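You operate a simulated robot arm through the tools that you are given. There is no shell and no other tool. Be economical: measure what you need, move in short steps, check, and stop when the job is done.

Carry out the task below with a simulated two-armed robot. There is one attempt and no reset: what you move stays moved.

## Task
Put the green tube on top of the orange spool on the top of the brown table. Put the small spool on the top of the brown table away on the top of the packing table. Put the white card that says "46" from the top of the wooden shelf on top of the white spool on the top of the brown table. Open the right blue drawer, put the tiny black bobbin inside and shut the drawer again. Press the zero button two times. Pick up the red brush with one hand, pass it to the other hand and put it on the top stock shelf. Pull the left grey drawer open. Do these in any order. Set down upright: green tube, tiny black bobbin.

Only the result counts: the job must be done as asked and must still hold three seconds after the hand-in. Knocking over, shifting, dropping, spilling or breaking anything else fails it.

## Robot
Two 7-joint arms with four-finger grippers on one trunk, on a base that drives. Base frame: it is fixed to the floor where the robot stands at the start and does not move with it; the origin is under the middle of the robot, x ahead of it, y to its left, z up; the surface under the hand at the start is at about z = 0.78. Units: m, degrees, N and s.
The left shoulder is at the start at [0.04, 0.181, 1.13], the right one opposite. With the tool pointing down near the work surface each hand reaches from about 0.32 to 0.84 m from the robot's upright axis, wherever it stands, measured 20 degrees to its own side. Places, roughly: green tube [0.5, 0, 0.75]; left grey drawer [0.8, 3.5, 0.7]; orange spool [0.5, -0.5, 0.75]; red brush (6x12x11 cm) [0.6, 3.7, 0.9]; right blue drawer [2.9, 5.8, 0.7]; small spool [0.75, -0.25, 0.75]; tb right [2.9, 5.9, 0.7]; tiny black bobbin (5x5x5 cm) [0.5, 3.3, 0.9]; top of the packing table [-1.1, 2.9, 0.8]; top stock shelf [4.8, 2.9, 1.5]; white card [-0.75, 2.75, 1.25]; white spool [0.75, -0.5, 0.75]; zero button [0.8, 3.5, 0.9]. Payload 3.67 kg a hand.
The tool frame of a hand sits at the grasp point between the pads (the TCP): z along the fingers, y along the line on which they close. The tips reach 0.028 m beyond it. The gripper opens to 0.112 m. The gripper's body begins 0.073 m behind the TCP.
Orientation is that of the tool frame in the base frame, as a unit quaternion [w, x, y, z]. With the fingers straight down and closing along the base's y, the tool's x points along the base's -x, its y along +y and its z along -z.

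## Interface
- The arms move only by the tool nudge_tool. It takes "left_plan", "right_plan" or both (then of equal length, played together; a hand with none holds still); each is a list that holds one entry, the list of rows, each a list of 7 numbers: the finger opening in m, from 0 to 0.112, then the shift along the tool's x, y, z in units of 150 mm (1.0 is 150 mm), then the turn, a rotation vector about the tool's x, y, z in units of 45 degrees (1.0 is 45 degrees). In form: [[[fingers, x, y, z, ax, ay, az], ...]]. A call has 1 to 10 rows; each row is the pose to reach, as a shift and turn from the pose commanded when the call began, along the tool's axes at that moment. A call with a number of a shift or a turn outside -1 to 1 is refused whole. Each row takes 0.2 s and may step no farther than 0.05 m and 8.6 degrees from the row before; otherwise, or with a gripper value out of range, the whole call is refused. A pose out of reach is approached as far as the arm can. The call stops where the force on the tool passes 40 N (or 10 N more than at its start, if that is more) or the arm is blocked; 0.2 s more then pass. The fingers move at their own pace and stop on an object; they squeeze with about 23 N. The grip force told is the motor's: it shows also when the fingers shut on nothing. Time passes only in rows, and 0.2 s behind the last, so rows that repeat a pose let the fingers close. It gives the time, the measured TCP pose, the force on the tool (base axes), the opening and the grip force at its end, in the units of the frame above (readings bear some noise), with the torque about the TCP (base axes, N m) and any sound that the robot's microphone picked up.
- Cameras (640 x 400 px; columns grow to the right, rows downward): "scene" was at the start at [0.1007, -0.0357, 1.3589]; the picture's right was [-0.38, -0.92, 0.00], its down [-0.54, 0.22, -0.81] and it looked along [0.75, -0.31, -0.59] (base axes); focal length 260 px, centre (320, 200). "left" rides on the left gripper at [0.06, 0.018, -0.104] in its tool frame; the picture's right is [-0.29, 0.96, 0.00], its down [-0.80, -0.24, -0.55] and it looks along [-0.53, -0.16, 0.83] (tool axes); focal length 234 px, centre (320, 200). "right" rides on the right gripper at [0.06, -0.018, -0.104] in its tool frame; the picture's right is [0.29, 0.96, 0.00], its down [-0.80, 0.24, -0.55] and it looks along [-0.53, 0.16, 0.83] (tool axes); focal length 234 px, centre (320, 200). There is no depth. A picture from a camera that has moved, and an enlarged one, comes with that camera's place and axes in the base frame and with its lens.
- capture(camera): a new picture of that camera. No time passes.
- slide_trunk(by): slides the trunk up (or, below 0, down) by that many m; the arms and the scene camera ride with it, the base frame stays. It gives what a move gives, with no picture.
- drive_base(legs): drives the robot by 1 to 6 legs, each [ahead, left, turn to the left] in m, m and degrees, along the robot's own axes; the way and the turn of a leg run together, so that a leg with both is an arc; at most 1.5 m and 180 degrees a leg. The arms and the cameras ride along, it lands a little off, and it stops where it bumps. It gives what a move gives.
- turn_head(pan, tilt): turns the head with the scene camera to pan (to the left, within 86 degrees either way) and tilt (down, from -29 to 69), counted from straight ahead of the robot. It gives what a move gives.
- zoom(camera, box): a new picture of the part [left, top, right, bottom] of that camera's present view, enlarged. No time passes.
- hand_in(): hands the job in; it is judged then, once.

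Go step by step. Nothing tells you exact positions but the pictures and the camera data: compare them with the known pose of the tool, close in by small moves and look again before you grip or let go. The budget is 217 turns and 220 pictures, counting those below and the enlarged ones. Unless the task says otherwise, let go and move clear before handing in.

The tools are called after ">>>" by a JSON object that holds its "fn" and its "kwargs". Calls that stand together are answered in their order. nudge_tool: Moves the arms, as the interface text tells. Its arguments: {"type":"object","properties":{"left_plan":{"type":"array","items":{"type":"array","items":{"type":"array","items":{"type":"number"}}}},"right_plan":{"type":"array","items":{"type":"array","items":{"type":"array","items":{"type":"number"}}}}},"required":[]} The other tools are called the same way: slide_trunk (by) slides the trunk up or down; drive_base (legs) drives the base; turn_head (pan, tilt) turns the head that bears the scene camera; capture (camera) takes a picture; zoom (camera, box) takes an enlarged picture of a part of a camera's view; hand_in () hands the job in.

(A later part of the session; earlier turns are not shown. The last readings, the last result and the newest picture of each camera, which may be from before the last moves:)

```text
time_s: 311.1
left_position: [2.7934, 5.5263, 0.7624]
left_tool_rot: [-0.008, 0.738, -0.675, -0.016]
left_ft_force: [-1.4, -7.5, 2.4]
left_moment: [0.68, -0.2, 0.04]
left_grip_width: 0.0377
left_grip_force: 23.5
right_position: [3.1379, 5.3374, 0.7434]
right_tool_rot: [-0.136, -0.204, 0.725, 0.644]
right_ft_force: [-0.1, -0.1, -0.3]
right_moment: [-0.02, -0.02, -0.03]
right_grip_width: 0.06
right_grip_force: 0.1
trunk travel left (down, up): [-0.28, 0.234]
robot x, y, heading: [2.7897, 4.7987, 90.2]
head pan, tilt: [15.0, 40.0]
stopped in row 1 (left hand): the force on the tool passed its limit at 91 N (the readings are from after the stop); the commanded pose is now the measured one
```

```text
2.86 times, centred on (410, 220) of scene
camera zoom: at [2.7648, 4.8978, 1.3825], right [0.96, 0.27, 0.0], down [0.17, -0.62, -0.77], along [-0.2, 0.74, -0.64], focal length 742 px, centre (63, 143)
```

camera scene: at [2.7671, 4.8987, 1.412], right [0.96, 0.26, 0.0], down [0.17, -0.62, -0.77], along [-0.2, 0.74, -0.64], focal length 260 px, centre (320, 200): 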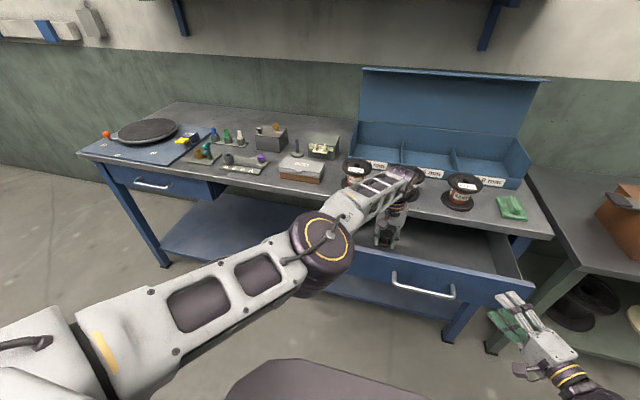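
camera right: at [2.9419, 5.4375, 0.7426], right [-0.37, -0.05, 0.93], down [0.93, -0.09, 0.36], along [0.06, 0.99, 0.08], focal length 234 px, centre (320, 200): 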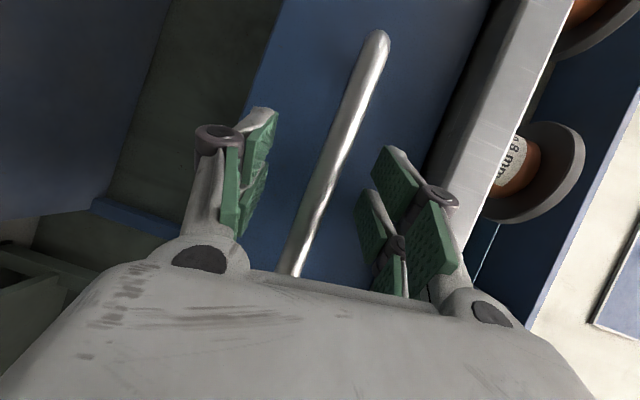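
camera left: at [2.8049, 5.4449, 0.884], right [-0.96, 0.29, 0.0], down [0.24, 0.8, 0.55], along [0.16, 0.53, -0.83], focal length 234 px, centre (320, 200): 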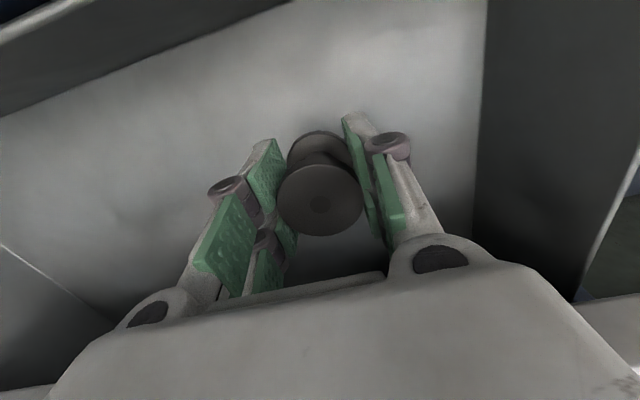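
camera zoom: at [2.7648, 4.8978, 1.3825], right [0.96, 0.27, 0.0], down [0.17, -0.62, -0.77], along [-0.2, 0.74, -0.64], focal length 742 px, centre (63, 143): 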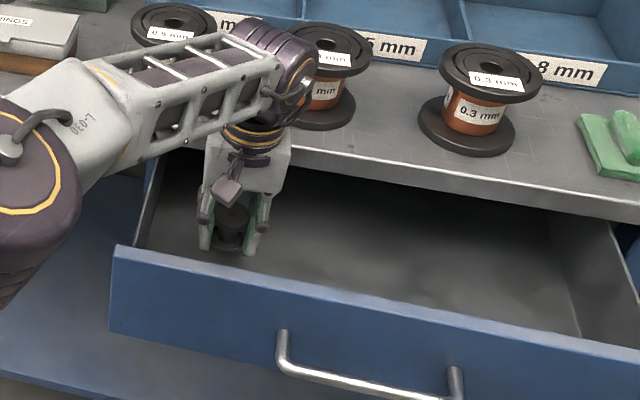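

The hand touched the bench edge. I back off toward the robot and straighten it.

>>> {"fn": "nudge_tool", "kwargs": {"left_plan": [[[0.0, 0.1, 0, 0, 0, 0, 0], [0.0, 0.2, 0, 0, 0, 0, 0.05], [0.0, 0.35, 0, 0, 0, 0, 0.1], [0.0, 0.35, 0, 0, 0, 0, 0.1]]]}}

>>> {"fn": "zoom", "kwargs": {"camera": "scene", "box": [340, 150, 480, 290]}}

```text
time_s: 312.1
left_position: [2.7994, 5.4738, 0.7579]
left_tool_rot: [-0.006, 0.711, -0.703, -0.016]
left_ft_force: [-0.1, 0.3, 0.4]
left_moment: [0.0, 0.0, 0.03]
left_grip_width: 0.0378
left_grip_force: 22.5
right_position: [3.1395, 5.3363, 0.7421]
right_tool_rot: [-0.136, -0.203, 0.725, 0.644]
right_ft_force: [0.0, 0.1, -0.1]
right_moment: [0.02, 0.02, 0.02]
right_grip_width: 0.0601
right_grip_force: 0.0
trunk travel left (down, up): [-0.28, 0.234]
robot x, y, heading: [2.7903, 4.7963, 90.5]
head pan, tilt: [15.0, 40.0]
```

```text
2.86 times, centred on (410, 220) of scene
camera zoom: at [2.7673, 4.8987, 1.3823], right [0.96, 0.27, 0.0], down [0.17, -0.62, -0.77], along [-0.2, 0.74, -0.64], focal length 742 px, centre (63, 143)
```

zoom: 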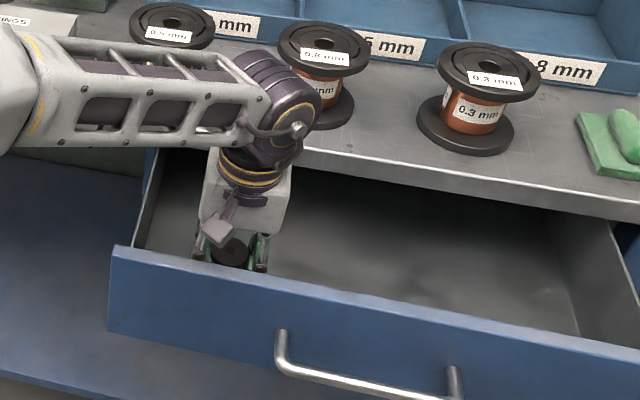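

Good: hand is at [2.80,5.474,0.758] inside the drawer. Lower slowly to the drawer floor.

>>> {"fn": "nudge_tool", "kwargs": {"left_plan": [[[0.0, 0, 0, 0.04, 0, 0, 0], [0.0, 0, 0, 0.08, 0, 0, 0], [0.0, 0, 0, 0.1, 0, 0, 0], [0.0, 0, 0, 0.1, 0, 0, 0]]]}}

```text
time_s: 313.1
left_position: [2.7983, 5.4742, 0.7454]
left_tool_rot: [-0.007, 0.711, -0.703, -0.017]
left_ft_force: [-0.6, 0.2, -0.1]
left_moment: [-0.05, -0.01, 0.02]
left_grip_width: 0.0379
left_grip_force: 22.7
right_position: [3.1396, 5.3365, 0.7438]
right_tool_rot: [-0.135, -0.203, 0.725, 0.644]
right_ft_force: [-0.6, 0.7, 0.7]
right_moment: [0.02, 0.02, 0.0]
right_grip_width: 0.0601
right_grip_force: 0.0
trunk travel left (down, up): [-0.28, 0.234]
robot x, y, heading: [2.7909, 4.7991, 90.3]
head pan, tilt: [15.0, 40.0]
```

>>> {"fn": "nudge_tool", "kwargs": {"left_plan": [[[0.0, 0, 0, 0.025, 0, 0, 0], [0.0, 0, 0, 0.05, 0, 0, 0], [0.0, 0, 0, 0.05, 0, 0, 0]]]}}

>>> {"fn": "capture", "kwargs": {"camera": "left"}}

```text
time_s: 313.9
left_position: [2.7987, 5.4752, 0.7374]
left_tool_rot: [-0.008, 0.711, -0.703, -0.016]
left_ft_force: [-0.8, 0.7, -1.0]
left_moment: [-0.02, 0.01, 0.01]
left_grip_width: 0.0378
left_grip_force: 22.9
right_position: [3.14, 5.3385, 0.7423]
right_tool_rot: [-0.136, -0.204, 0.725, 0.644]
right_ft_force: [0.6, 0.0, -0.8]
right_moment: [-0.02, -0.01, 0.01]
right_grip_width: 0.0598
right_grip_force: 0.0
trunk travel left (down, up): [-0.28, 0.234]
robot x, y, heading: [2.7879, 4.7962, 90.2]
head pan, tilt: [15.0, 40.0]
```

```text
83 pictures are left
camera left: at [2.7826, 5.4115, 0.8387], right [-0.96, 0.28, 0.02], down [0.24, 0.78, 0.58], along [0.14, 0.56, -0.82], focal length 234 px, centre (320, 200)
```

left: 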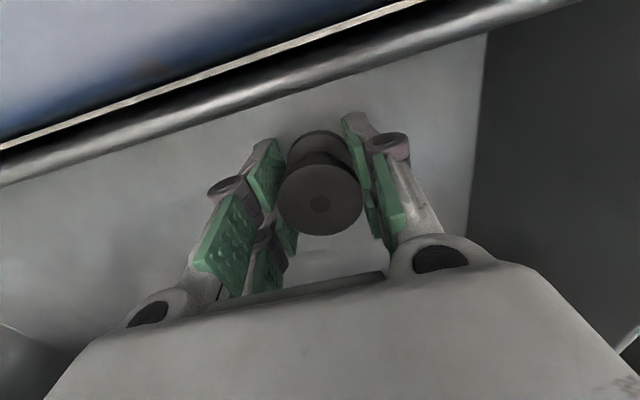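

>>> {"fn": "nudge_tool", "kwargs": {"left_plan": [[[0.0, 0, 0, 0.03, 0, 0, 0], [0.0, 0, 0, 0.06, 0, 0, 0], [0.0, 0, 0, 0.06, 0, 0, 0]]]}}

```text
time_s: 314.7
left_position: [2.7979, 5.4736, 0.7332]
left_tool_rot: [-0.01, 0.711, -0.703, -0.018]
left_ft_force: [-1.9, 0.8, 33.9]
left_moment: [-0.46, -0.26, -0.04]
left_grip_width: 0.0377
left_grip_force: 22.8
right_position: [3.1389, 5.336, 0.7447]
right_tool_rot: [-0.136, -0.204, 0.724, 0.645]
right_ft_force: [0.9, -0.3, -0.3]
right_moment: [-0.02, 0.0, 0.02]
right_grip_width: 0.0601
right_grip_force: 0.1
trunk travel left (down, up): [-0.28, 0.234]
robot x, y, heading: [2.7875, 4.7984, 90.4]
head pan, tilt: [15.0, 40.0]
```

Contact with the drawer floor. I relieve slightly, open and rise.

>>> {"fn": "nudge_tool", "kwargs": {"left_plan": [[[0.0, 0, 0, -0.025, 0, 0, 0], [0.08, 0, 0, -0.025, 0, 0, 0], [0.08, 0, 0, -0.025, 0, 0, 0], [0.08, 0, 0, -0.2, 0, 0, 0], [0.08, 0, 0, -0.45, 0, 0, 0], [0.08, 0, 0, -0.7, 0, 0, 0], [0.08, 0, 0, -1.0, 0, 0, 0]]]}}

>>> {"fn": "nudge_tool", "kwargs": {"left_plan": [[[0.08, 0.1, 0, -0.25, 0, 0, 0], [0.08, 0.3, 0, -0.5, 0, 0, 0], [0.08, 0.5, 0, -0.75, 0, 0, 0], [0.08, 0.75, 0, -0.9, 0, 0, 0]]]}}

>>> {"fn": "turn_head", "kwargs": {"pan": -5, "tilt": 45}}

>>> {"fn": "capture", "kwargs": {"camera": "scene"}}

```text
time_s: 316.3
left_position: [2.801, 5.4711, 0.8776]
left_tool_rot: [-0.006, 0.711, -0.703, -0.016]
left_ft_force: [-0.4, -0.3, -0.4]
left_moment: [-0.02, 0.0, -0.01]
left_grip_width: 0.0802
left_grip_force: 0.0
right_position: [3.1395, 5.3371, 0.7437]
right_tool_rot: [-0.136, -0.203, 0.724, 0.645]
right_ft_force: [0.1, 0.2, 0.3]
right_moment: [0.04, 0.01, 0.02]
right_grip_width: 0.06
right_grip_force: 0.0
trunk travel left (down, up): [-0.28, 0.234]
robot x, y, heading: [2.7919, 4.7964, 90.2]
head pan, tilt: [15.0, 40.0]
```

```text
time_s: 317.3
left_position: [2.8014, 5.352, 1.0105]
left_tool_rot: [-0.008, 0.711, -0.703, -0.017]
left_ft_force: [-0.3, -1.2, 0.7]
left_moment: [0.04, 0.03, -0.01]
left_grip_width: 0.0801
left_grip_force: 0.0
right_position: [3.139, 5.3356, 0.7427]
right_tool_rot: [-0.136, -0.204, 0.724, 0.645]
right_ft_force: [0.4, -1.0, -0.3]
right_moment: [0.0, 0.01, -0.02]
right_grip_width: 0.0602
right_grip_force: 0.0
trunk travel left (down, up): [-0.28, 0.234]
robot x, y, heading: [2.7923, 4.8012, 90.5]
head pan, tilt: [15.0, 40.0]
```

```text
time_s: 318.1
left_position: [2.8029, 5.3545, 1.0082]
left_tool_rot: [-0.006, 0.711, -0.703, -0.017]
left_ft_force: [0.3, -0.4, 0.2]
left_moment: [-0.02, -0.01, 0.02]
left_grip_width: 0.0799
left_grip_force: 0.0
right_position: [3.1392, 5.3375, 0.7426]
right_tool_rot: [-0.137, -0.204, 0.724, 0.645]
right_ft_force: [-0.7, 1.0, -0.7]
right_moment: [-0.03, 0.0, -0.03]
right_grip_width: 0.0599
right_grip_force: 0.0
trunk travel left (down, up): [-0.28, 0.234]
robot x, y, heading: [2.7896, 4.8004, 90.4]
head pan, tilt: [-5.0, 45.0]
```

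```text
82 pictures are left
camera scene: at [2.796, 4.8974, 1.3751], right [1.0, -0.08, 0.0], down [-0.06, -0.7, -0.71], along [0.06, 0.7, -0.71], focal length 260 px, centre (320, 200)
```

scene: 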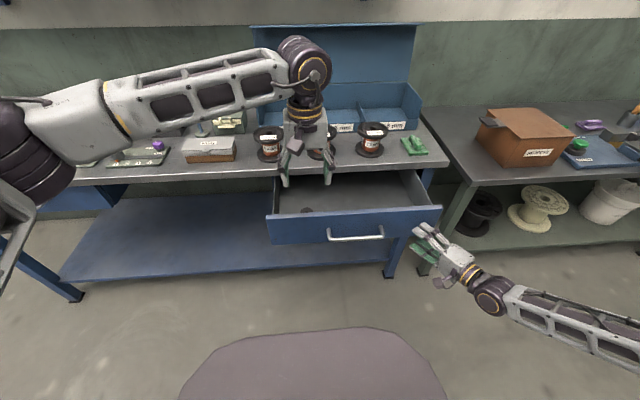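

>>> {"fn": "capture", "kwargs": {"camera": "left"}}

```text
81 pictures are left
camera left: at [2.7869, 5.2898, 1.1116], right [-0.96, 0.28, 0.02], down [0.24, 0.78, 0.58], along [0.14, 0.56, -0.82], focal length 234 px, centre (320, 200)
```

left: 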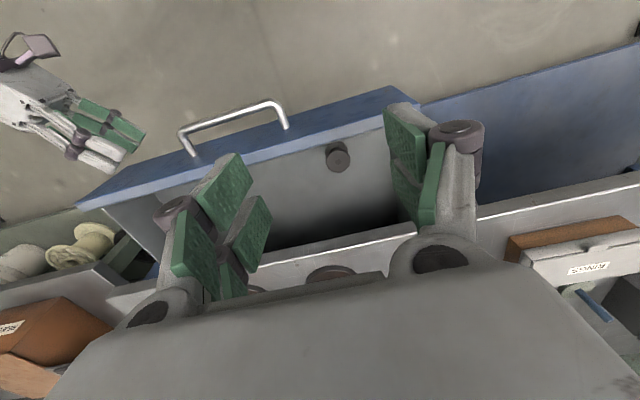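

The bobbin stands upright in the drawer. Now I bring the right hand back onto the handle to push the drawer shut.

>>> {"fn": "drive_base", "kwargs": {"legs": [[-0.13, 0, 0], [0, 0.19, 0]]}}

>>> {"fn": "capture", "kwargs": {"camera": "right"}}

```text
time_s: 320.6
left_position: [2.6139, 5.2211, 1.0094]
left_tool_rot: [-0.008, 0.71, -0.704, -0.017]
left_ft_force: [-0.1, -0.1, -0.3]
left_moment: [-0.04, -0.04, 0.03]
left_grip_width: 0.08
left_grip_force: 0.1
right_position: [2.9509, 5.2046, 0.7422]
right_tool_rot: [-0.136, -0.203, 0.724, 0.645]
right_ft_force: [-0.3, -0.8, 0.0]
right_moment: [0.0, -0.03, -0.03]
right_grip_width: 0.06
right_grip_force: 0.0
trunk travel left (down, up): [-0.28, 0.234]
robot x, y, heading: [2.601, 4.6667, 90.5]
head pan, tilt: [-5.0, 45.0]
```

```text
80 pictures are left
camera right: at [2.9487, 5.0823, 0.7336], right [-0.37, -0.05, 0.93], down [0.93, -0.09, 0.36], along [0.07, 0.99, 0.08], focal length 234 px, centre (320, 200)
```

right: 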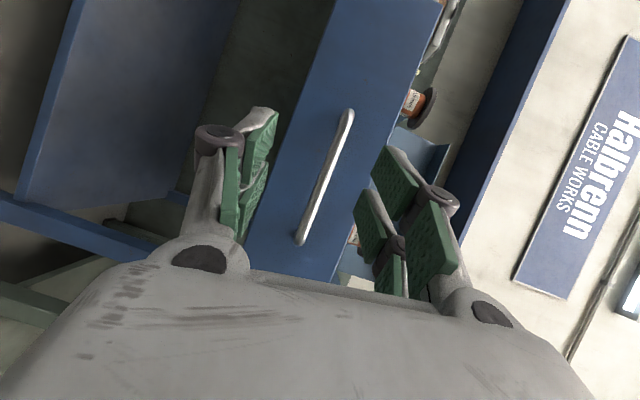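

>>> {"fn": "nudge_tool", "kwargs": {"right_plan": [[[0.06, -0.1, 0.035, 0.21, 0, 0, 0], [0.06, -0.2, 0.07, 0.42, 0, 0, 0], [0.06, -0.3, 0.1, 0.63, 0, 0, 0], [0.06, -0.41, 0.138, 0.845, 0, 0, 0], [0.0, -0.41, 0.138, 0.845, 0, 0, 0], [0.0, -0.41, 0.138, 0.845, 0, 0, 0], [0.0, -0.41, 0.138, 0.845, 0, 0, 0]]]}}

>>> {"fn": "drive_base", "kwargs": {"legs": [[0.2, 0, 0]]}}

>>> {"fn": "capture", "kwargs": {"camera": "scene"}}

```text
time_s: 322.2
left_position: [2.615, 5.2203, 1.0099]
left_tool_rot: [-0.008, 0.71, -0.703, -0.017]
left_ft_force: [0.5, -0.4, -0.4]
left_moment: [-0.02, 0.02, 0.02]
left_grip_width: 0.0802
left_grip_force: 0.1
right_position: [2.947, 5.3471, 0.7537]
right_tool_rot: [-0.137, -0.2, 0.723, 0.647]
right_ft_force: [-0.2, 0.9, 14.9]
right_moment: [0.1, 2.83, 0.03]
right_grip_width: 0.0189
right_grip_force: 45.1
trunk travel left (down, up): [-0.28, 0.234]
robot x, y, heading: [2.5999, 4.6636, 90.1]
head pan, tilt: [-5.0, 45.0]
```

```text
time_s: 324.0
left_position: [2.6126, 5.4287, 1.0096]
left_tool_rot: [-0.007, 0.711, -0.703, -0.017]
left_ft_force: [0.2, 0.9, 0.4]
left_moment: [-0.02, 0.0, 0.0]
left_grip_width: 0.08
left_grip_force: 0.0
right_position: [2.945, 5.5558, 0.7541]
right_tool_rot: [-0.139, -0.198, 0.723, 0.647]
right_ft_force: [0.3, 0.6, -1.4]
right_moment: [-0.06, 2.82, -0.63]
right_grip_width: 0.0181
right_grip_force: 45.2
trunk travel left (down, up): [-0.28, 0.234]
robot x, y, heading: [2.5994, 4.8776, 90.6]
head pan, tilt: [-5.0, 45.0]
stopped in leg 1: the force on the tool passed its limit at 46 N (the readings are from after the stop); the commanded pose is now the measured one
```

```text
79 pictures are left
camera scene: at [2.606, 4.9718, 1.375], right [1.0, -0.08, 0.0], down [-0.06, -0.71, -0.71], along [0.06, 0.7, -0.71], focal length 260 px, centre (320, 200)
```

scene: 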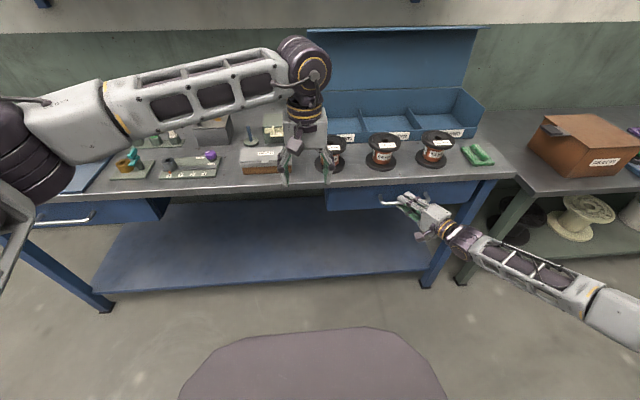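

The drawer is shut. I release the handle and retreat.

>>> {"fn": "nudge_tool", "kwargs": {"right_plan": [[[0.06, 0, 0, 0, 0, 0, 0], [0.06, 0, 0, 0, 0, 0, 0], [0.06, 0, 0, -0.25, 0, 0, 0], [0.06, 0, 0, -0.5, 0, 0, 0], [0.06, 0, 0, -0.75, 0, 0, 0]]]}}

>>> {"fn": "drive_base", "kwargs": {"legs": [[-0.75, 0, 0], [0, 0, 90]]}}

>>> {"fn": "turn_head", "kwargs": {"pan": 10, "tilt": 22}}

>>> {"fn": "capture", "kwargs": {"camera": "scene"}}

```text
time_s: 325.2
left_position: [2.6098, 5.4276, 1.0104]
left_tool_rot: [-0.007, 0.712, -0.701, -0.017]
left_ft_force: [0.1, -0.1, 1.0]
left_moment: [0.0, 0.01, -0.03]
left_grip_width: 0.0801
left_grip_force: 0.1
right_position: [2.9979, 5.4567, 0.7673]
right_tool_rot: [-0.138, -0.202, 0.722, 0.647]
right_ft_force: [0.4, 0.0, -0.4]
right_moment: [-0.01, -0.03, 0.0]
right_grip_width: 0.0602
right_grip_force: 0.1
trunk travel left (down, up): [-0.28, 0.234]
robot x, y, heading: [2.5956, 4.8711, 90.6]
head pan, tilt: [-5.0, 45.0]
```

```text
time_s: 333.4
left_position: [2.0511, 4.175, 1.0099]
left_tool_rot: [0.006, 1.0, -0.013, -0.017]
left_ft_force: [0.3, 0.3, -0.8]
left_moment: [0.04, 0.01, 0.02]
left_grip_width: 0.08
left_grip_force: 0.1
right_position: [2.0366, 4.5628, 0.7674]
right_tool_rot: [0.548, 0.646, -0.381, -0.37]
right_ft_force: [-0.7, -1.3, -0.2]
right_moment: [-0.01, -0.01, -0.05]
right_grip_width: 0.0601
right_grip_force: 0.1
trunk travel left (down, up): [-0.28, 0.234]
robot x, y, heading: [2.6037, 4.1438, 178.3]
head pan, tilt: [-5.0, 45.0]
```

```text
time_s: 334.2
left_position: [2.0503, 4.1754, 1.011]
left_tool_rot: [0.008, 1.0, -0.012, -0.017]
left_ft_force: [-0.3, -0.4, 0.2]
left_moment: [0.01, 0.01, -0.02]
left_grip_width: 0.0798
left_grip_force: 0.1
right_position: [2.0376, 4.5623, 0.7673]
right_tool_rot: [0.549, 0.645, -0.381, -0.37]
right_ft_force: [0.1, 0.9, -0.3]
right_moment: [-0.03, 0.01, 0.0]
right_grip_width: 0.0601
right_grip_force: 0.1
trunk travel left (down, up): [-0.28, 0.234]
robot x, y, heading: [2.6088, 4.1424, 178.4]
head pan, tilt: [10.0, 22.0]
```

```text
78 pictures are left
camera scene: at [2.4935, 4.1289, 1.4104], right [-0.15, 0.99, 0.0], down [0.37, 0.05, -0.93], along [-0.92, -0.14, -0.38], focal length 260 px, centre (320, 200)
```

scene: 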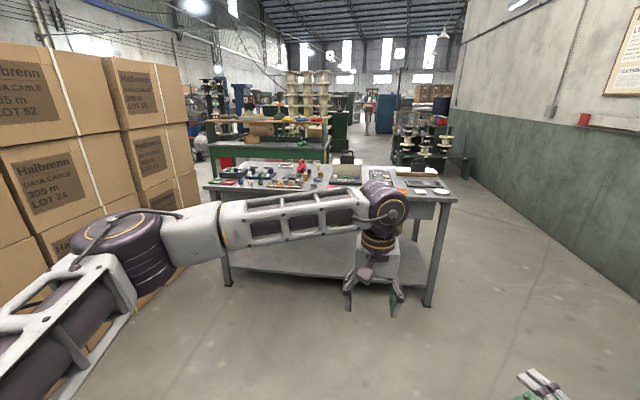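

I approach the grey desk from its east side.

>>> {"fn": "drive_base", "kwargs": {"legs": [[0.75, 0.5, 1.5]]}}

>>> {"fn": "turn_head", "kwargs": {"pan": 0, "tilt": 35}}

>>> {"fn": "capture", "kwargs": {"camera": "scene"}}

```text
time_s: 339.1
left_position: [1.2871, 3.6574, 1.0107]
left_tool_rot: [0.008, 1.0, 0.002, -0.017]
left_ft_force: [-0.1, 0.9, -0.5]
left_moment: [0.0, 0.02, 0.01]
left_grip_width: 0.08
left_grip_force: 0.1
right_position: [1.2639, 4.0436, 0.7666]
right_tool_rot: [0.553, 0.652, -0.371, -0.363]
right_ft_force: [-0.1, 0.2, 0.9]
right_moment: [0.0, 0.0, -0.04]
right_grip_width: 0.0598
right_grip_force: 0.2
trunk travel left (down, up): [-0.28, 0.234]
robot x, y, heading: [1.8437, 3.6471, 179.8]
head pan, tilt: [10.0, 22.0]
```

```text
time_s: 339.8
left_position: [1.2878, 3.6576, 1.0096]
left_tool_rot: [0.007, 1.0, 0.002, -0.018]
left_ft_force: [0.3, 0.5, 0.3]
left_moment: [-0.01, 0.04, -0.01]
left_grip_width: 0.0801
left_grip_force: 0.1
right_position: [1.2627, 4.0445, 0.7662]
right_tool_rot: [0.553, 0.652, -0.371, -0.363]
right_ft_force: [-0.6, -0.3, 0.2]
right_moment: [0.02, -0.02, -0.02]
right_grip_width: 0.0598
right_grip_force: 0.0
trunk travel left (down, up): [-0.28, 0.234]
robot x, y, heading: [1.8419, 3.6408, 179.9]
head pan, tilt: [0.0, 35.0]
```

```text
77 pictures are left
camera scene: at [1.7345, 3.6391, 1.39], right [0.0, 1.0, 0.0], down [0.57, 0.0, -0.82], along [-0.82, 0.0, -0.57], focal length 260 px, centre (320, 200)
```

scene: 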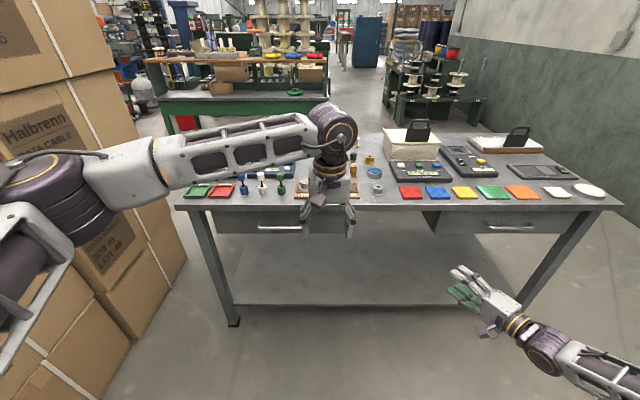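

>>> {"fn": "zoom", "kwargs": {"camera": "scene", "box": [170, 130, 410, 250]}}

>>> {"fn": "capture", "kwargs": {"camera": "left"}}

```text
2.67 times, centred on (290, 190) of scene
camera zoom: at [1.7345, 3.6391, 1.39], right [0.0, 1.0, 0.0], down [0.57, 0.0, -0.82], along [-0.82, 0.0, -0.57], focal length 693 px, centre (400, 227)
```

zoom: 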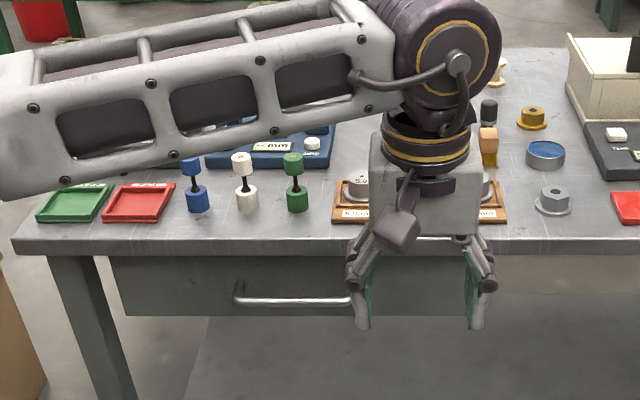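

```text
75 pictures are left
camera left: at [1.3517, 3.6405, 1.1118], right [-0.28, -0.96, 0.02], down [-0.78, 0.24, 0.58], along [-0.56, 0.15, -0.82], focal length 234 px, centre (320, 200)
```

left: 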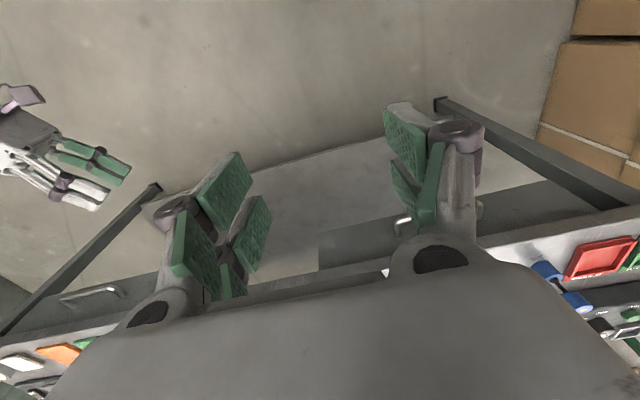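

>>> {"fn": "zoom", "kwargs": {"camera": "scene", "box": [235, 165, 305, 205]}}

```text
9.14 times, centred on (270, 185) of scene
camera zoom: at [1.7345, 3.6391, 1.39], right [0.0, 1.0, 0.0], down [0.57, 0.0, -0.82], along [-0.82, 0.0, -0.57], focal length 2376 px, centre (777, 337)
```

zoom: 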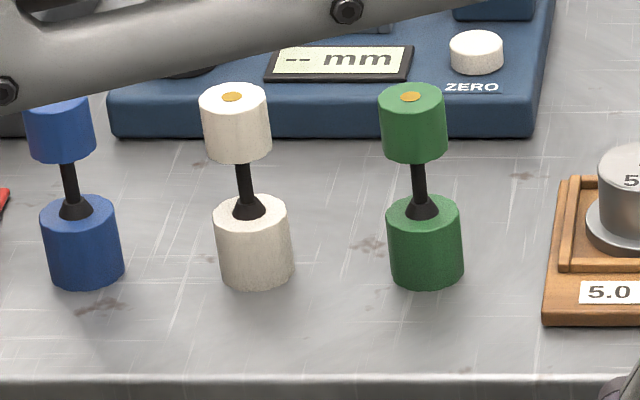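

The ZERO button (white, on the blue device) is at about [0.80,3.506], top z≈0.90. I pull the right hand back, close the left fingers and drive nearer.

>>> {"fn": "nudge_tool", "kwargs": {"right_plan": [[[0.06, 0, 0.1, -0.25, 0, 0, 0], [0.06, 0, 0.2, -0.5, 0, 0, 0], [0.06, 0, 0.3, -0.75, 0, 0, 0], [0.06, 0, 0.3, -1.0, 0, 0, 0]]], "left_plan": [[[0.0, 0, 0.25, -0.15, 0, 0, 0], [0.0, 0, 0.5, -0.3, 0, 0, 0], [0.0, 0, 0.75, -0.4, 0, 0, 0], [0.0, 0, 1.0, -0.4, 0, 0, 0]]]}}

>>> {"fn": "drive_base", "kwargs": {"legs": [[0.3, 0, 0]]}}

>>> {"fn": "nudge_tool", "kwargs": {"left_plan": [[[0.0, -0.25, 0, 0, 0, 0, 0], [0.0, -0.5, 0, 0, 0, 0, 0], [0.0, -0.75, 0, 0, 0, 0, 0], [0.0, -0.95, 0, 0, 0, 0, 0]]]}}

>>> {"fn": "capture", "kwargs": {"camera": "left"}}

>>> {"fn": "capture", "kwargs": {"camera": "scene"}}

```text
time_s: 340.8
left_position: [1.2868, 3.5057, 1.074]
left_tool_rot: [0.006, 1.0, 0.002, -0.018]
left_ft_force: [1.3, 0.0, 0.2]
left_moment: [0.03, 0.01, -0.02]
left_grip_width: 0.0
left_grip_force: 22.6
right_position: [1.3962, 4.1045, 0.8303]
right_tool_rot: [0.553, 0.651, -0.371, -0.364]
right_ft_force: [0.6, -0.6, 1.0]
right_moment: [0.0, 0.0, -0.04]
right_grip_width: 0.0601
right_grip_force: 0.1
trunk travel left (down, up): [-0.28, 0.234]
robot x, y, heading: [1.8429, 3.6442, 180.1]
head pan, tilt: [0.0, 35.0]
```

```text
time_s: 342.9
left_position: [0.9874, 3.5047, 1.075]
left_tool_rot: [0.007, 1.0, 0.005, -0.016]
left_ft_force: [0.2, -0.3, -1.1]
left_moment: [-0.02, -0.01, 0.0]
left_grip_width: 0.0002
left_grip_force: 23.3
right_position: [1.0947, 4.103, 0.8293]
right_tool_rot: [0.555, 0.652, -0.37, -0.361]
right_ft_force: [0.0, 0.0, 0.5]
right_moment: [0.03, 0.0, 0.02]
right_grip_width: 0.0599
right_grip_force: 0.1
trunk travel left (down, up): [-0.28, 0.234]
robot x, y, heading: [1.5476, 3.6382, -179.8]
head pan, tilt: [0.0, 35.0]
```

```text
time_s: 343.9
left_position: [0.8461, 3.5051, 1.0765]
left_tool_rot: [0.007, 1.0, 0.004, -0.017]
left_ft_force: [0.4, 0.9, 0.1]
left_moment: [0.0, -0.03, -0.01]
left_grip_width: 0.0001
left_grip_force: 23.3
right_position: [1.095, 4.1029, 0.8293]
right_tool_rot: [0.554, 0.653, -0.37, -0.361]
right_ft_force: [-0.4, 0.1, 0.0]
right_moment: [-0.02, 0.05, 0.03]
right_grip_width: 0.06
right_grip_force: 0.2
trunk travel left (down, up): [-0.28, 0.234]
robot x, y, heading: [1.5445, 3.6377, -179.6]
head pan, tilt: [0.0, 35.0]
```

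```text
73 pictures are left
camera left: at [0.91, 3.4883, 1.1776], right [-0.28, -0.96, 0.02], down [-0.78, 0.24, 0.58], along [-0.56, 0.14, -0.82], focal length 234 px, centre (320, 200)
```

left: 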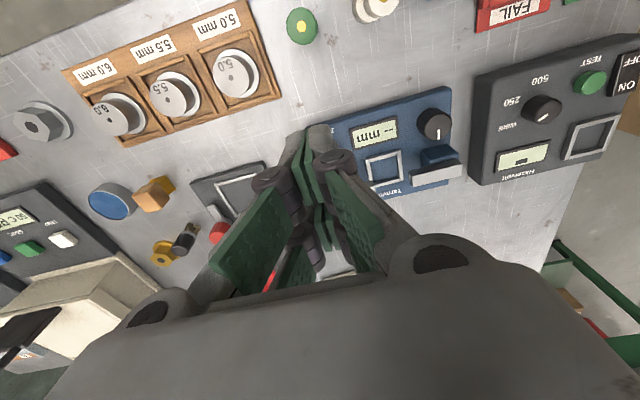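

```text
72 pictures are left
camera scene: at [1.435, 3.6384, 1.3898], right [-0.01, 1.0, 0.0], down [0.57, 0.0, -0.82], along [-0.82, 0.0, -0.57], focal length 260 px, centre (320, 200)
```

scene: 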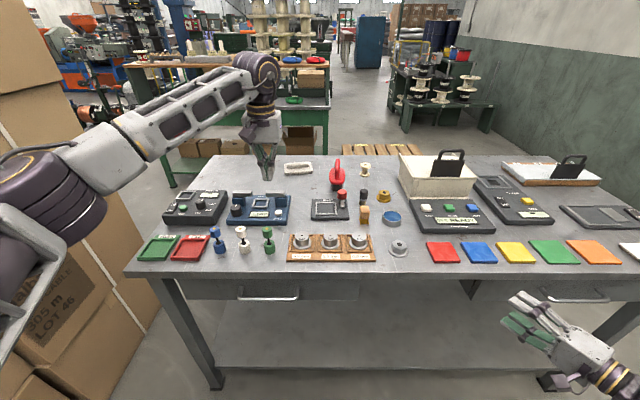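

>>> {"fn": "zoom", "kwargs": {"camera": "scene", "box": [215, 120, 325, 240]}}

```text
3.33 times, centred on (270, 180) of scene
camera zoom: at [1.435, 3.6384, 1.3898], right [-0.01, 1.0, 0.0], down [0.57, 0.0, -0.82], along [-0.82, 0.0, -0.57], focal length 866 px, centre (487, 267)
```

zoom: 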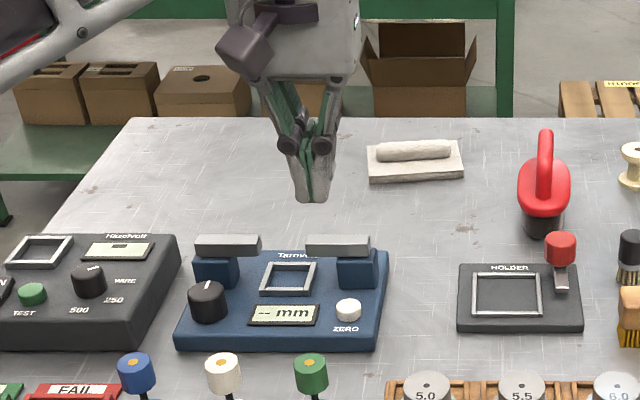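

The button is near [0.768,3.503] with top z≈0.87. I hover the closed fingertips just above and check.

>>> {"fn": "nudge_tool", "kwargs": {"left_plan": [[[0.0, -0.2, 0.0, 0.1, 0, 0, 0], [0.0, -0.4, 0.01, 0.3, 0, 0, 0], [0.0, -0.52, 0.01, 0.55, 0, 0, 0], [0.0, -0.52, 0.01, 0.85, 0, 0, 0], [0.0, -0.52, 0.01, 0.9, 0, 0, 0]]]}}

>>> {"fn": "zoom", "kwargs": {"camera": "scene", "box": [225, 150, 315, 240]}}

>>> {"fn": "capture", "kwargs": {"camera": "left"}}

```text
time_s: 345.1
left_position: [0.761, 3.4997, 0.9498]
left_tool_rot: [0.007, 1.0, 0.004, -0.019]
left_ft_force: [-1.4, -1.5, 3.7]
left_moment: [-0.05, 0.15, 0.07]
left_grip_width: 0.0002
left_grip_force: 35.7
right_position: [1.0952, 4.1031, 0.8293]
right_tool_rot: [0.554, 0.652, -0.37, -0.362]
right_ft_force: [0.6, -0.2, 0.1]
right_moment: [-0.01, 0.0, -0.02]
right_grip_width: 0.0599
right_grip_force: 0.1
trunk travel left (down, up): [-0.28, 0.234]
robot x, y, heading: [1.5468, 3.6402, -179.7]
head pan, tilt: [0.0, 35.0]
```

```text
4.44 times, centred on (270, 195) of scene
camera zoom: at [1.4369, 3.6382, 1.3901], right [-0.01, 1.0, 0.0], down [0.57, 0.0, -0.82], along [-0.82, 0.0, -0.57], focal length 1155 px, centre (542, 222)
```

zoom: 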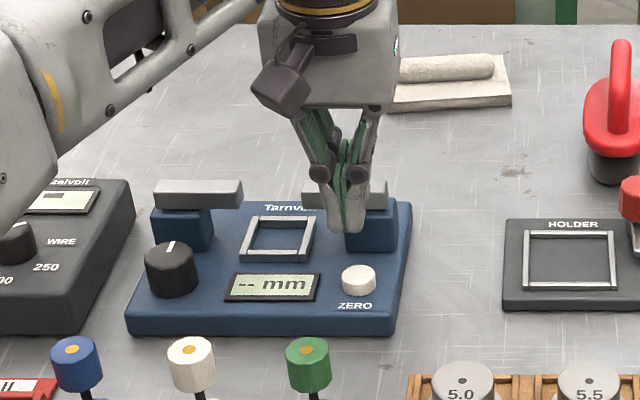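

```text
69 pictures are left
camera left: at [0.8255, 3.4837, 1.0505], right [-0.28, -0.96, 0.02], down [-0.78, 0.24, 0.58], along [-0.56, 0.14, -0.81], focal length 234 px, centre (320, 200)
```

left: 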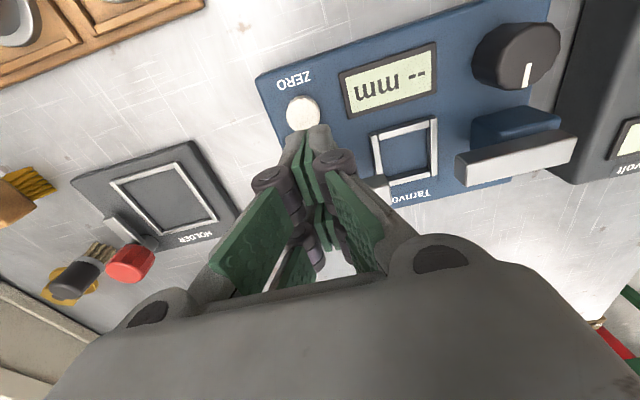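

There's a light contact with the gauge slider behind the button. I raise immediately, shift toward the button, and re-check.

>>> {"fn": "nudge_tool", "kwargs": {"left_plan": [[[0.0, 0, 0, -0.1, 0, 0, 0], [0.0, 0, 0, -0.25, 0, 0, 0], [0.0, 0.12, -0.03, -0.25, 0, 0, 0], [0.0, 0.12, -0.03, -0.25, 0, 0, 0]]]}}

>>> {"fn": "zoom", "kwargs": {"camera": "scene", "box": [235, 170, 305, 230]}}

```text
time_s: 346.1
left_position: [0.7827, 3.5055, 0.985]
left_tool_rot: [0.008, 1.0, 0.004, -0.018]
left_ft_force: [-0.3, 0.6, -0.9]
left_moment: [0.0, 0.0, 0.0]
left_grip_width: 0.0
left_grip_force: 35.6
right_position: [1.0958, 4.1041, 0.828]
right_tool_rot: [0.554, 0.652, -0.37, -0.362]
right_ft_force: [0.4, -0.7, 0.4]
right_moment: [-0.06, 0.02, 0.01]
right_grip_width: 0.0599
right_grip_force: 0.2
trunk travel left (down, up): [-0.28, 0.234]
robot x, y, heading: [1.5455, 3.6395, -179.8]
head pan, tilt: [0.0, 35.0]
```

```text
6.67 times, centred on (270, 200) of scene
camera zoom: at [1.4357, 3.6388, 1.3899], right [0.0, 1.0, 0.0], down [0.57, 0.0, -0.82], along [-0.82, 0.0, -0.57], focal length 1732 px, centre (653, 200)
```

zoom: 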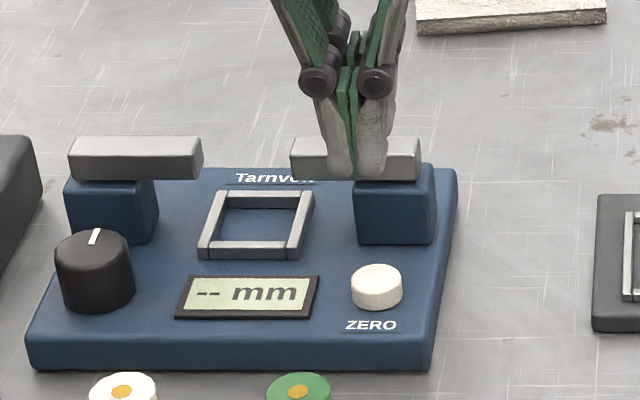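

Triangulated: button at [0.788,3.505], top z≈0.895. I press down in small steps.

>>> {"fn": "nudge_tool", "kwargs": {"left_plan": [[[0.0, 0.035, 0, 0.15, 0, 0, 0], [0.0, 0.035, 0, 0.3, 0, 0, 0], [0.0, 0.035, 0, 0.36, 0, 0, 0], [0.0, 0.035, 0, 0.39, 0, 0, 0], [0.0, 0.035, 0, 0.42, 0, 0, 0]]]}}

>>> {"fn": "zoom", "kwargs": {"camera": "scene", "box": [235, 170, 305, 230]}}

```text
time_s: 347.3
left_position: [0.7872, 3.503, 0.9193]
left_tool_rot: [0.007, 1.0, 0.004, -0.017]
left_ft_force: [-0.8, 0.3, 0.5]
left_moment: [0.02, -0.01, 0.01]
left_grip_width: 0.0
left_grip_force: 36.0
right_position: [1.0944, 4.1032, 0.8275]
right_tool_rot: [0.554, 0.653, -0.369, -0.362]
right_ft_force: [0.3, -0.7, -0.2]
right_moment: [0.0, -0.01, -0.01]
right_grip_width: 0.06
right_grip_force: 0.0
trunk travel left (down, up): [-0.28, 0.234]
robot x, y, heading: [1.5448, 3.6392, -179.5]
head pan, tilt: [0.0, 35.0]
```

```text
6.67 times, centred on (270, 200) of scene
camera zoom: at [1.4358, 3.6379, 1.3899], right [-0.01, 1.0, 0.0], down [0.57, 0.0, -0.82], along [-0.82, 0.0, -0.57], focal length 1732 px, centre (653, 200)
```

zoom: 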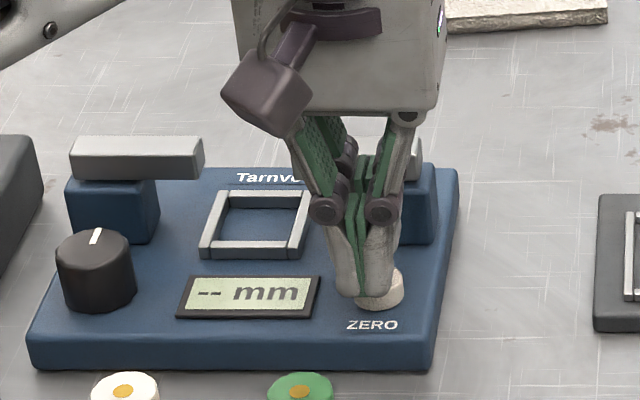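

Tip is slightly off (east/left). I shift -x 10 mm, +y 7 mm and lower gradually.

>>> {"fn": "nudge_tool", "kwargs": {"left_plan": [[[0.0, 0, 0, -0.08, 0, 0, 0], [0.0, -0.067, -0.047, -0.08, 0, 0, 0], [0.0, -0.067, -0.047, 0.0, 0, 0, 0], [0.0, -0.067, -0.047, 0.03, 0, 0, 0], [0.0, -0.067, -0.047, 0.03, 0, 0, 0]]]}}

>>> {"fn": "zoom", "kwargs": {"camera": "scene", "box": [235, 170, 305, 230]}}

```text
time_s: 348.5
left_position: [0.7742, 3.5112, 0.9154]
left_tool_rot: [0.007, 1.0, 0.004, -0.017]
left_ft_force: [0.1, 0.1, 0.1]
left_moment: [-0.02, 0.03, -0.02]
left_grip_width: 0.0
left_grip_force: 35.6
right_position: [1.0938, 4.104, 0.829]
right_tool_rot: [0.553, 0.653, -0.369, -0.362]
right_ft_force: [0.7, 0.3, 0.2]
right_moment: [0.05, -0.02, -0.01]
right_grip_width: 0.06
right_grip_force: 0.0
trunk travel left (down, up): [-0.28, 0.234]
robot x, y, heading: [1.5435, 3.6423, -179.7]
head pan, tilt: [0.0, 35.0]
```

```text
6.67 times, centred on (270, 200) of scene
camera zoom: at [1.4357, 3.6379, 1.3899], right [0.0, 1.0, 0.0], down [0.57, 0.0, -0.82], along [-0.82, 0.0, -0.57], focal length 1732 px, centre (653, 200)
```

zoom: 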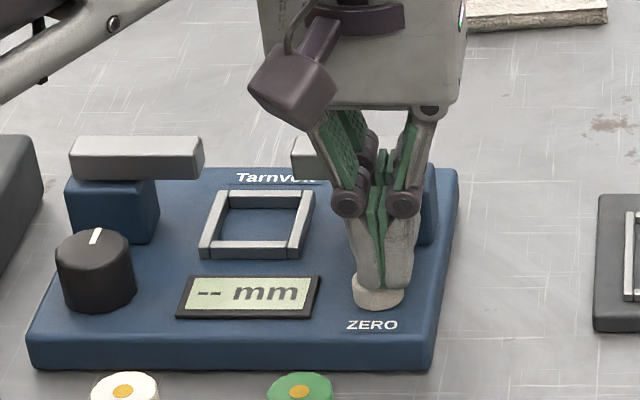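

Now the tip is on the button. Press.

>>> {"fn": "nudge_tool", "kwargs": {"left_plan": [[[0.0, 0, 0, 0.02, 0, 0, 0], [0.0, 0, 0, 0.04, 0, 0, 0], [0.0, 0, 0, 0.06, 0, 0, 0]]]}}

```text
time_s: 349.3
left_position: [0.7745, 3.5116, 0.9075]
left_tool_rot: [0.007, 1.0, 0.004, -0.017]
left_ft_force: [-0.3, 0.2, 1.4]
left_moment: [0.01, -0.01, -0.01]
left_grip_width: 0.006
left_grip_force: 35.9
right_position: [1.0946, 4.1022, 0.828]
right_tool_rot: [0.554, 0.652, -0.37, -0.362]
right_ft_force: [0.3, 0.1, 0.4]
right_moment: [0.0, 0.0, 0.02]
right_grip_width: 0.0599
right_grip_force: 0.0
trunk travel left (down, up): [-0.28, 0.234]
robot x, y, heading: [1.5445, 3.6384, -179.8]
head pan, tilt: [0.0, 35.0]
```

>>> {"fn": "nudge_tool", "kwargs": {"left_plan": [[[0.0, 0, 0, 0.015, 0, 0, 0], [0.0, 0, 0, 0.03, 0, 0, 0], [0.0, 0, 0, 0.04, 0, 0, 0]]]}}

>>> {"fn": "zoom", "kwargs": {"camera": "scene", "box": [235, 170, 305, 230]}}

```text
time_s: 350.1
left_position: [0.7736, 3.5104, 0.9026]
left_tool_rot: [0.007, 1.0, 0.005, -0.018]
left_ft_force: [-2.3, -1.7, 6.6]
left_moment: [-0.06, -0.04, -0.06]
left_grip_width: 0.006
left_grip_force: 35.4
right_position: [1.0948, 4.1043, 0.8292]
right_tool_rot: [0.554, 0.653, -0.369, -0.361]
right_ft_force: [0.1, 0.2, -0.3]
right_moment: [0.0, 0.0, 0.0]
right_grip_width: 0.06
right_grip_force: 0.0
trunk travel left (down, up): [-0.28, 0.234]
robot x, y, heading: [1.5446, 3.6374, -179.8]
head pan, tilt: [0.0, 35.0]
heard: click
```

```text
6.67 times, centred on (270, 200) of scene
camera zoom: at [1.4364, 3.6378, 1.39], right [-0.01, 1.0, 0.0], down [0.57, 0.0, -0.82], along [-0.82, 0.0, -0.57], focal length 1732 px, centre (653, 200)
```

zoom: 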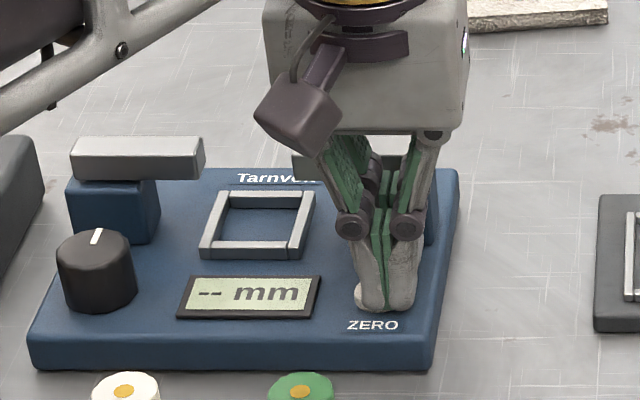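

Click heard: first press. I lift fully and press a second time.

>>> {"fn": "nudge_tool", "kwargs": {"left_plan": [[[0.0, 0, 0, -0.07, 0, 0, 0], [0.0, 0, 0, -0.15, 0, 0, 0], [0.0, 0, 0, -0.15, 0, 0, 0], [0.0, 0, 0, -0.15, 0, 0, 0]]]}}

>>> {"fn": "nudge_tool", "kwargs": {"left_plan": [[[0.0, 0, 0, 0.07, 0, 0, 0], [0.0, 0, 0, 0.11, 0, 0, 0], [0.0, 0, 0, 0.135, 0, 0, 0], [0.0, 0, 0, 0.155, 0, 0, 0]]]}}

```text
time_s: 351.1
left_position: [0.7757, 3.511, 0.924]
left_tool_rot: [0.006, 1.0, 0.004, -0.017]
left_ft_force: [0.3, -0.1, 0.1]
left_moment: [0.01, 0.0, -0.02]
left_grip_width: 0.0001
left_grip_force: 35.9
right_position: [1.0958, 4.1022, 0.8287]
right_tool_rot: [0.554, 0.653, -0.369, -0.362]
right_ft_force: [0.3, 0.9, -1.1]
right_moment: [-0.01, -0.03, -0.03]
right_grip_width: 0.06
right_grip_force: 0.1
trunk travel left (down, up): [-0.28, 0.234]
robot x, y, heading: [1.5438, 3.6357, -179.7]
head pan, tilt: [0.0, 35.0]
```

```text
time_s: 352.1
left_position: [0.7755, 3.5107, 0.903]
left_tool_rot: [0.008, 1.0, 0.004, -0.019]
left_ft_force: [1.2, -1.6, 7.1]
left_moment: [-0.04, -0.1, -0.02]
left_grip_width: 0.0058
left_grip_force: 35.9
right_position: [1.095, 4.1026, 0.8289]
right_tool_rot: [0.554, 0.653, -0.37, -0.362]
right_ft_force: [-0.3, 0.4, 0.2]
right_moment: [-0.01, 0.01, 0.0]
right_grip_width: 0.0599
right_grip_force: 0.1
trunk travel left (down, up): [-0.28, 0.234]
robot x, y, heading: [1.5494, 3.6399, -179.8]
head pan, tilt: [0.0, 35.0]
heard: click
```

Second click heard. Now the brush at about [0.588,3.70] (handle top z≈0.97). I raise both hands, raise the trunk slightly and drive closer.

>>> {"fn": "nudge_tool", "kwargs": {"left_plan": [[[0.0, 0, 0, -0.25, 0, 0, 0], [0.0, 0, 0, -0.5, 0, 0, 0], [0.03, 0, 0, -0.75, 0, 0, 0], [0.06, 0, 0, -1.0, 0, 0, 0]]], "right_plan": [[[0.06, 0, 0.25, -0.1, 0, 0, 0], [0.06, 0, 0.5, -0.2, 0, 0, 0], [0.06, 0, 0.75, -0.3, 0, 0, 0], [0.06, 0, 1.0, -0.4, 0, 0, 0]]]}}

>>> {"fn": "slide_trunk", "kwargs": {"by": 0.06}}

>>> {"fn": "drive_base", "kwargs": {"legs": [[0.21, 0, 0]]}}

>>> {"fn": "nudge_tool", "kwargs": {"left_plan": [[[0.06, 0, -0.25, 0, 0, 0, 0], [0.06, 0, -0.5, 0, 0, 0, 0], [0.06, 0, -0.75, 0, 0, 0, 0], [0.06, 0, -1.0, 0, 0, 0, 0]]]}}

>>> {"fn": "capture", "kwargs": {"camera": "left"}}

>>> {"fn": "capture", "kwargs": {"camera": "scene"}}

```text
time_s: 353.1
left_position: [0.782, 3.5087, 1.0542]
left_tool_rot: [0.007, 1.0, 0.005, -0.018]
left_ft_force: [0.3, 0.3, 0.1]
left_moment: [0.0, 0.08, -0.01]
left_grip_width: 0.0597
left_grip_force: 0.3
right_position: [1.1369, 4.1133, 0.9847]
right_tool_rot: [0.554, 0.652, -0.37, -0.362]
right_ft_force: [0.7, -0.7, 0.7]
right_moment: [0.0, -0.01, -0.01]
right_grip_width: 0.0601
right_grip_force: 0.0
trunk travel left (down, up): [-0.28, 0.234]
robot x, y, heading: [1.5459, 3.6394, -179.9]
head pan, tilt: [0.0, 35.0]
```

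```text
time_s: 354.1
left_position: [0.7804, 3.5117, 1.112]
left_tool_rot: [0.007, 1.0, 0.005, -0.018]
left_ft_force: [-0.2, -0.6, 0.8]
left_moment: [-0.01, -0.03, 0.01]
left_grip_width: 0.0602
left_grip_force: 0.1
right_position: [1.134, 4.1151, 1.0446]
right_tool_rot: [0.554, 0.653, -0.37, -0.361]
right_ft_force: [0.0, -0.4, -0.1]
right_moment: [-0.01, 0.02, -0.01]
right_grip_width: 0.0601
right_grip_force: 0.0
trunk travel left (down, up): [-0.34, 0.174]
robot x, y, heading: [1.5437, 3.6395, -179.8]
head pan, tilt: [0.0, 35.0]
```

```text
time_s: 355.7
left_position: [0.5745, 3.5074, 1.1118]
left_tool_rot: [0.007, 1.0, 0.006, -0.018]
left_ft_force: [0.0, 0.5, 0.4]
left_moment: [-0.01, -0.02, -0.02]
left_grip_width: 0.0601
left_grip_force: 0.0
right_position: [0.9274, 4.1128, 1.0429]
right_tool_rot: [0.554, 0.652, -0.37, -0.362]
right_ft_force: [-1.0, 0.0, -0.1]
right_moment: [0.03, 0.0, 0.0]
right_grip_width: 0.06
right_grip_force: 0.2
trunk travel left (down, up): [-0.34, 0.174]
robot x, y, heading: [1.3373, 3.6388, -179.7]
head pan, tilt: [0.0, 35.0]
```

```text
time_s: 356.7
left_position: [0.5906, 3.6255, 1.1113]
left_tool_rot: [0.007, 1.0, 0.005, -0.017]
left_ft_force: [0.0, -1.0, 0.3]
left_moment: [-0.01, 0.04, 0.02]
left_grip_width: 0.0602
left_grip_force: 0.0
left hand out of reach, approached as far as the arm can: row 3, 4
right_position: [0.9274, 4.1124, 1.0438]
right_tool_rot: [0.553, 0.653, -0.37, -0.362]
right_ft_force: [0.4, -0.1, 0.7]
right_moment: [0.0, 0.0, 0.01]
right_grip_width: 0.06
right_grip_force: 0.0
trunk travel left (down, up): [-0.34, 0.174]
robot x, y, heading: [1.337, 3.6382, -179.5]
head pan, tilt: [0.0, 35.0]
```

```text
64 pictures are left
camera left: at [0.653, 3.6081, 1.2122], right [-0.28, -0.96, 0.02], down [-0.78, 0.24, 0.58], along [-0.56, 0.14, -0.82], focal length 234 px, centre (320, 200)
```

left: 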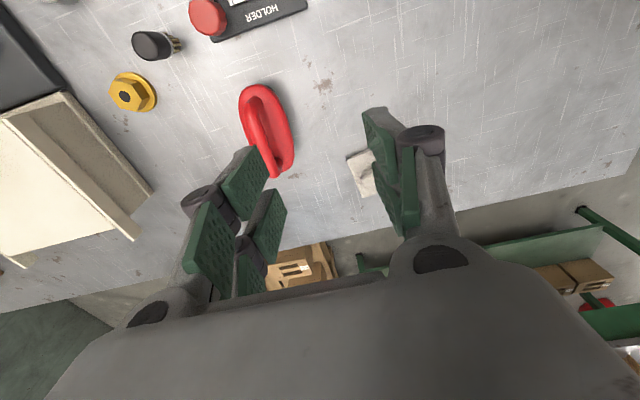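

```text
63 pictures are left
camera scene: at [1.2292, 3.6367, 1.4493], right [-0.01, 1.0, 0.0], down [0.57, 0.0, -0.82], along [-0.82, -0.01, -0.57], focal length 260 px, centre (320, 200)
```

scene: 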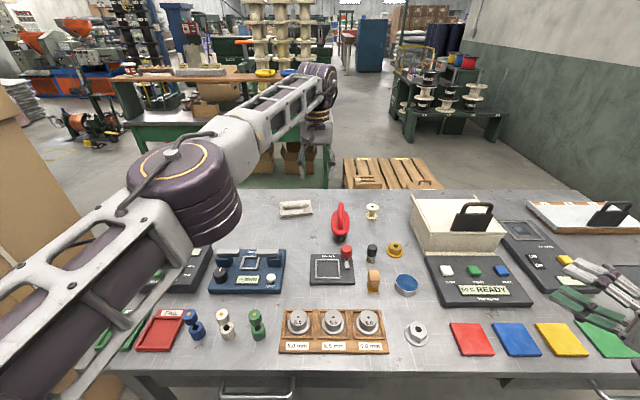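

The red brush's handle runs along x at [0.578,3.694], top z≈0.978. I shift the base right so the left arm can reach it.

>>> {"fn": "drive_base", "kwargs": {"legs": [[0.0, -0.17, -0.3]]}}

>>> {"fn": "nudge_tool", "kwargs": {"left_plan": [[[0.06, 0.0, 0.2, 0, 0, 0, 0], [0.06, -0.05, 0.4, 0, 0, 0, 0], [0.06, -0.1, 0.6, 0, 0, 0, 0], [0.06, -0.1, 0.67, 0, 0, 0, 0]]]}}

>>> {"fn": "capture", "kwargs": {"camera": "left"}}

```text
time_s: 358.2
left_position: [0.5878, 3.7934, 1.1093]
left_tool_rot: [0.006, 1.0, 0.002, -0.017]
left_ft_force: [-0.2, -0.2, -0.5]
left_moment: [-0.01, -0.02, 0.01]
left_grip_width: 0.0598
left_grip_force: 0.1
right_position: [0.9303, 4.2801, 1.0434]
right_tool_rot: [0.552, 0.651, -0.373, -0.363]
right_ft_force: [0.6, -0.3, 0.6]
right_moment: [0.0, 0.03, -0.03]
right_grip_width: 0.0601
right_grip_force: 0.0
trunk travel left (down, up): [-0.34, 0.174]
robot x, y, heading: [1.3381, 3.8017, 179.7]
head pan, tilt: [0.0, 35.0]
```

```text
time_s: 359.2
left_position: [0.5724, 3.6924, 1.1119]
left_tool_rot: [0.006, 1.0, 0.001, -0.018]
left_ft_force: [-0.3, -0.3, -0.1]
left_moment: [0.03, 0.0, 0.0]
left_grip_width: 0.06
left_grip_force: 0.0
right_position: [0.9299, 4.28, 1.0435]
right_tool_rot: [0.553, 0.651, -0.372, -0.363]
right_ft_force: [0.2, 0.6, 0.4]
right_moment: [0.03, -0.03, -0.01]
right_grip_width: 0.0598
right_grip_force: 0.0
trunk travel left (down, up): [-0.34, 0.174]
robot x, y, heading: [1.3374, 3.8045, 180.0]
head pan, tilt: [0.0, 35.0]
```

```text
62 pictures are left
camera left: at [0.6364, 3.6753, 1.2138], right [-0.28, -0.96, 0.02], down [-0.78, 0.24, 0.58], along [-0.56, 0.15, -0.82], focal length 234 px, centre (320, 200)
```

left: 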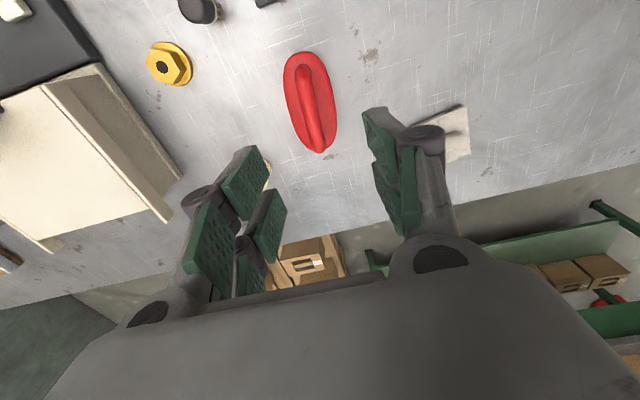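

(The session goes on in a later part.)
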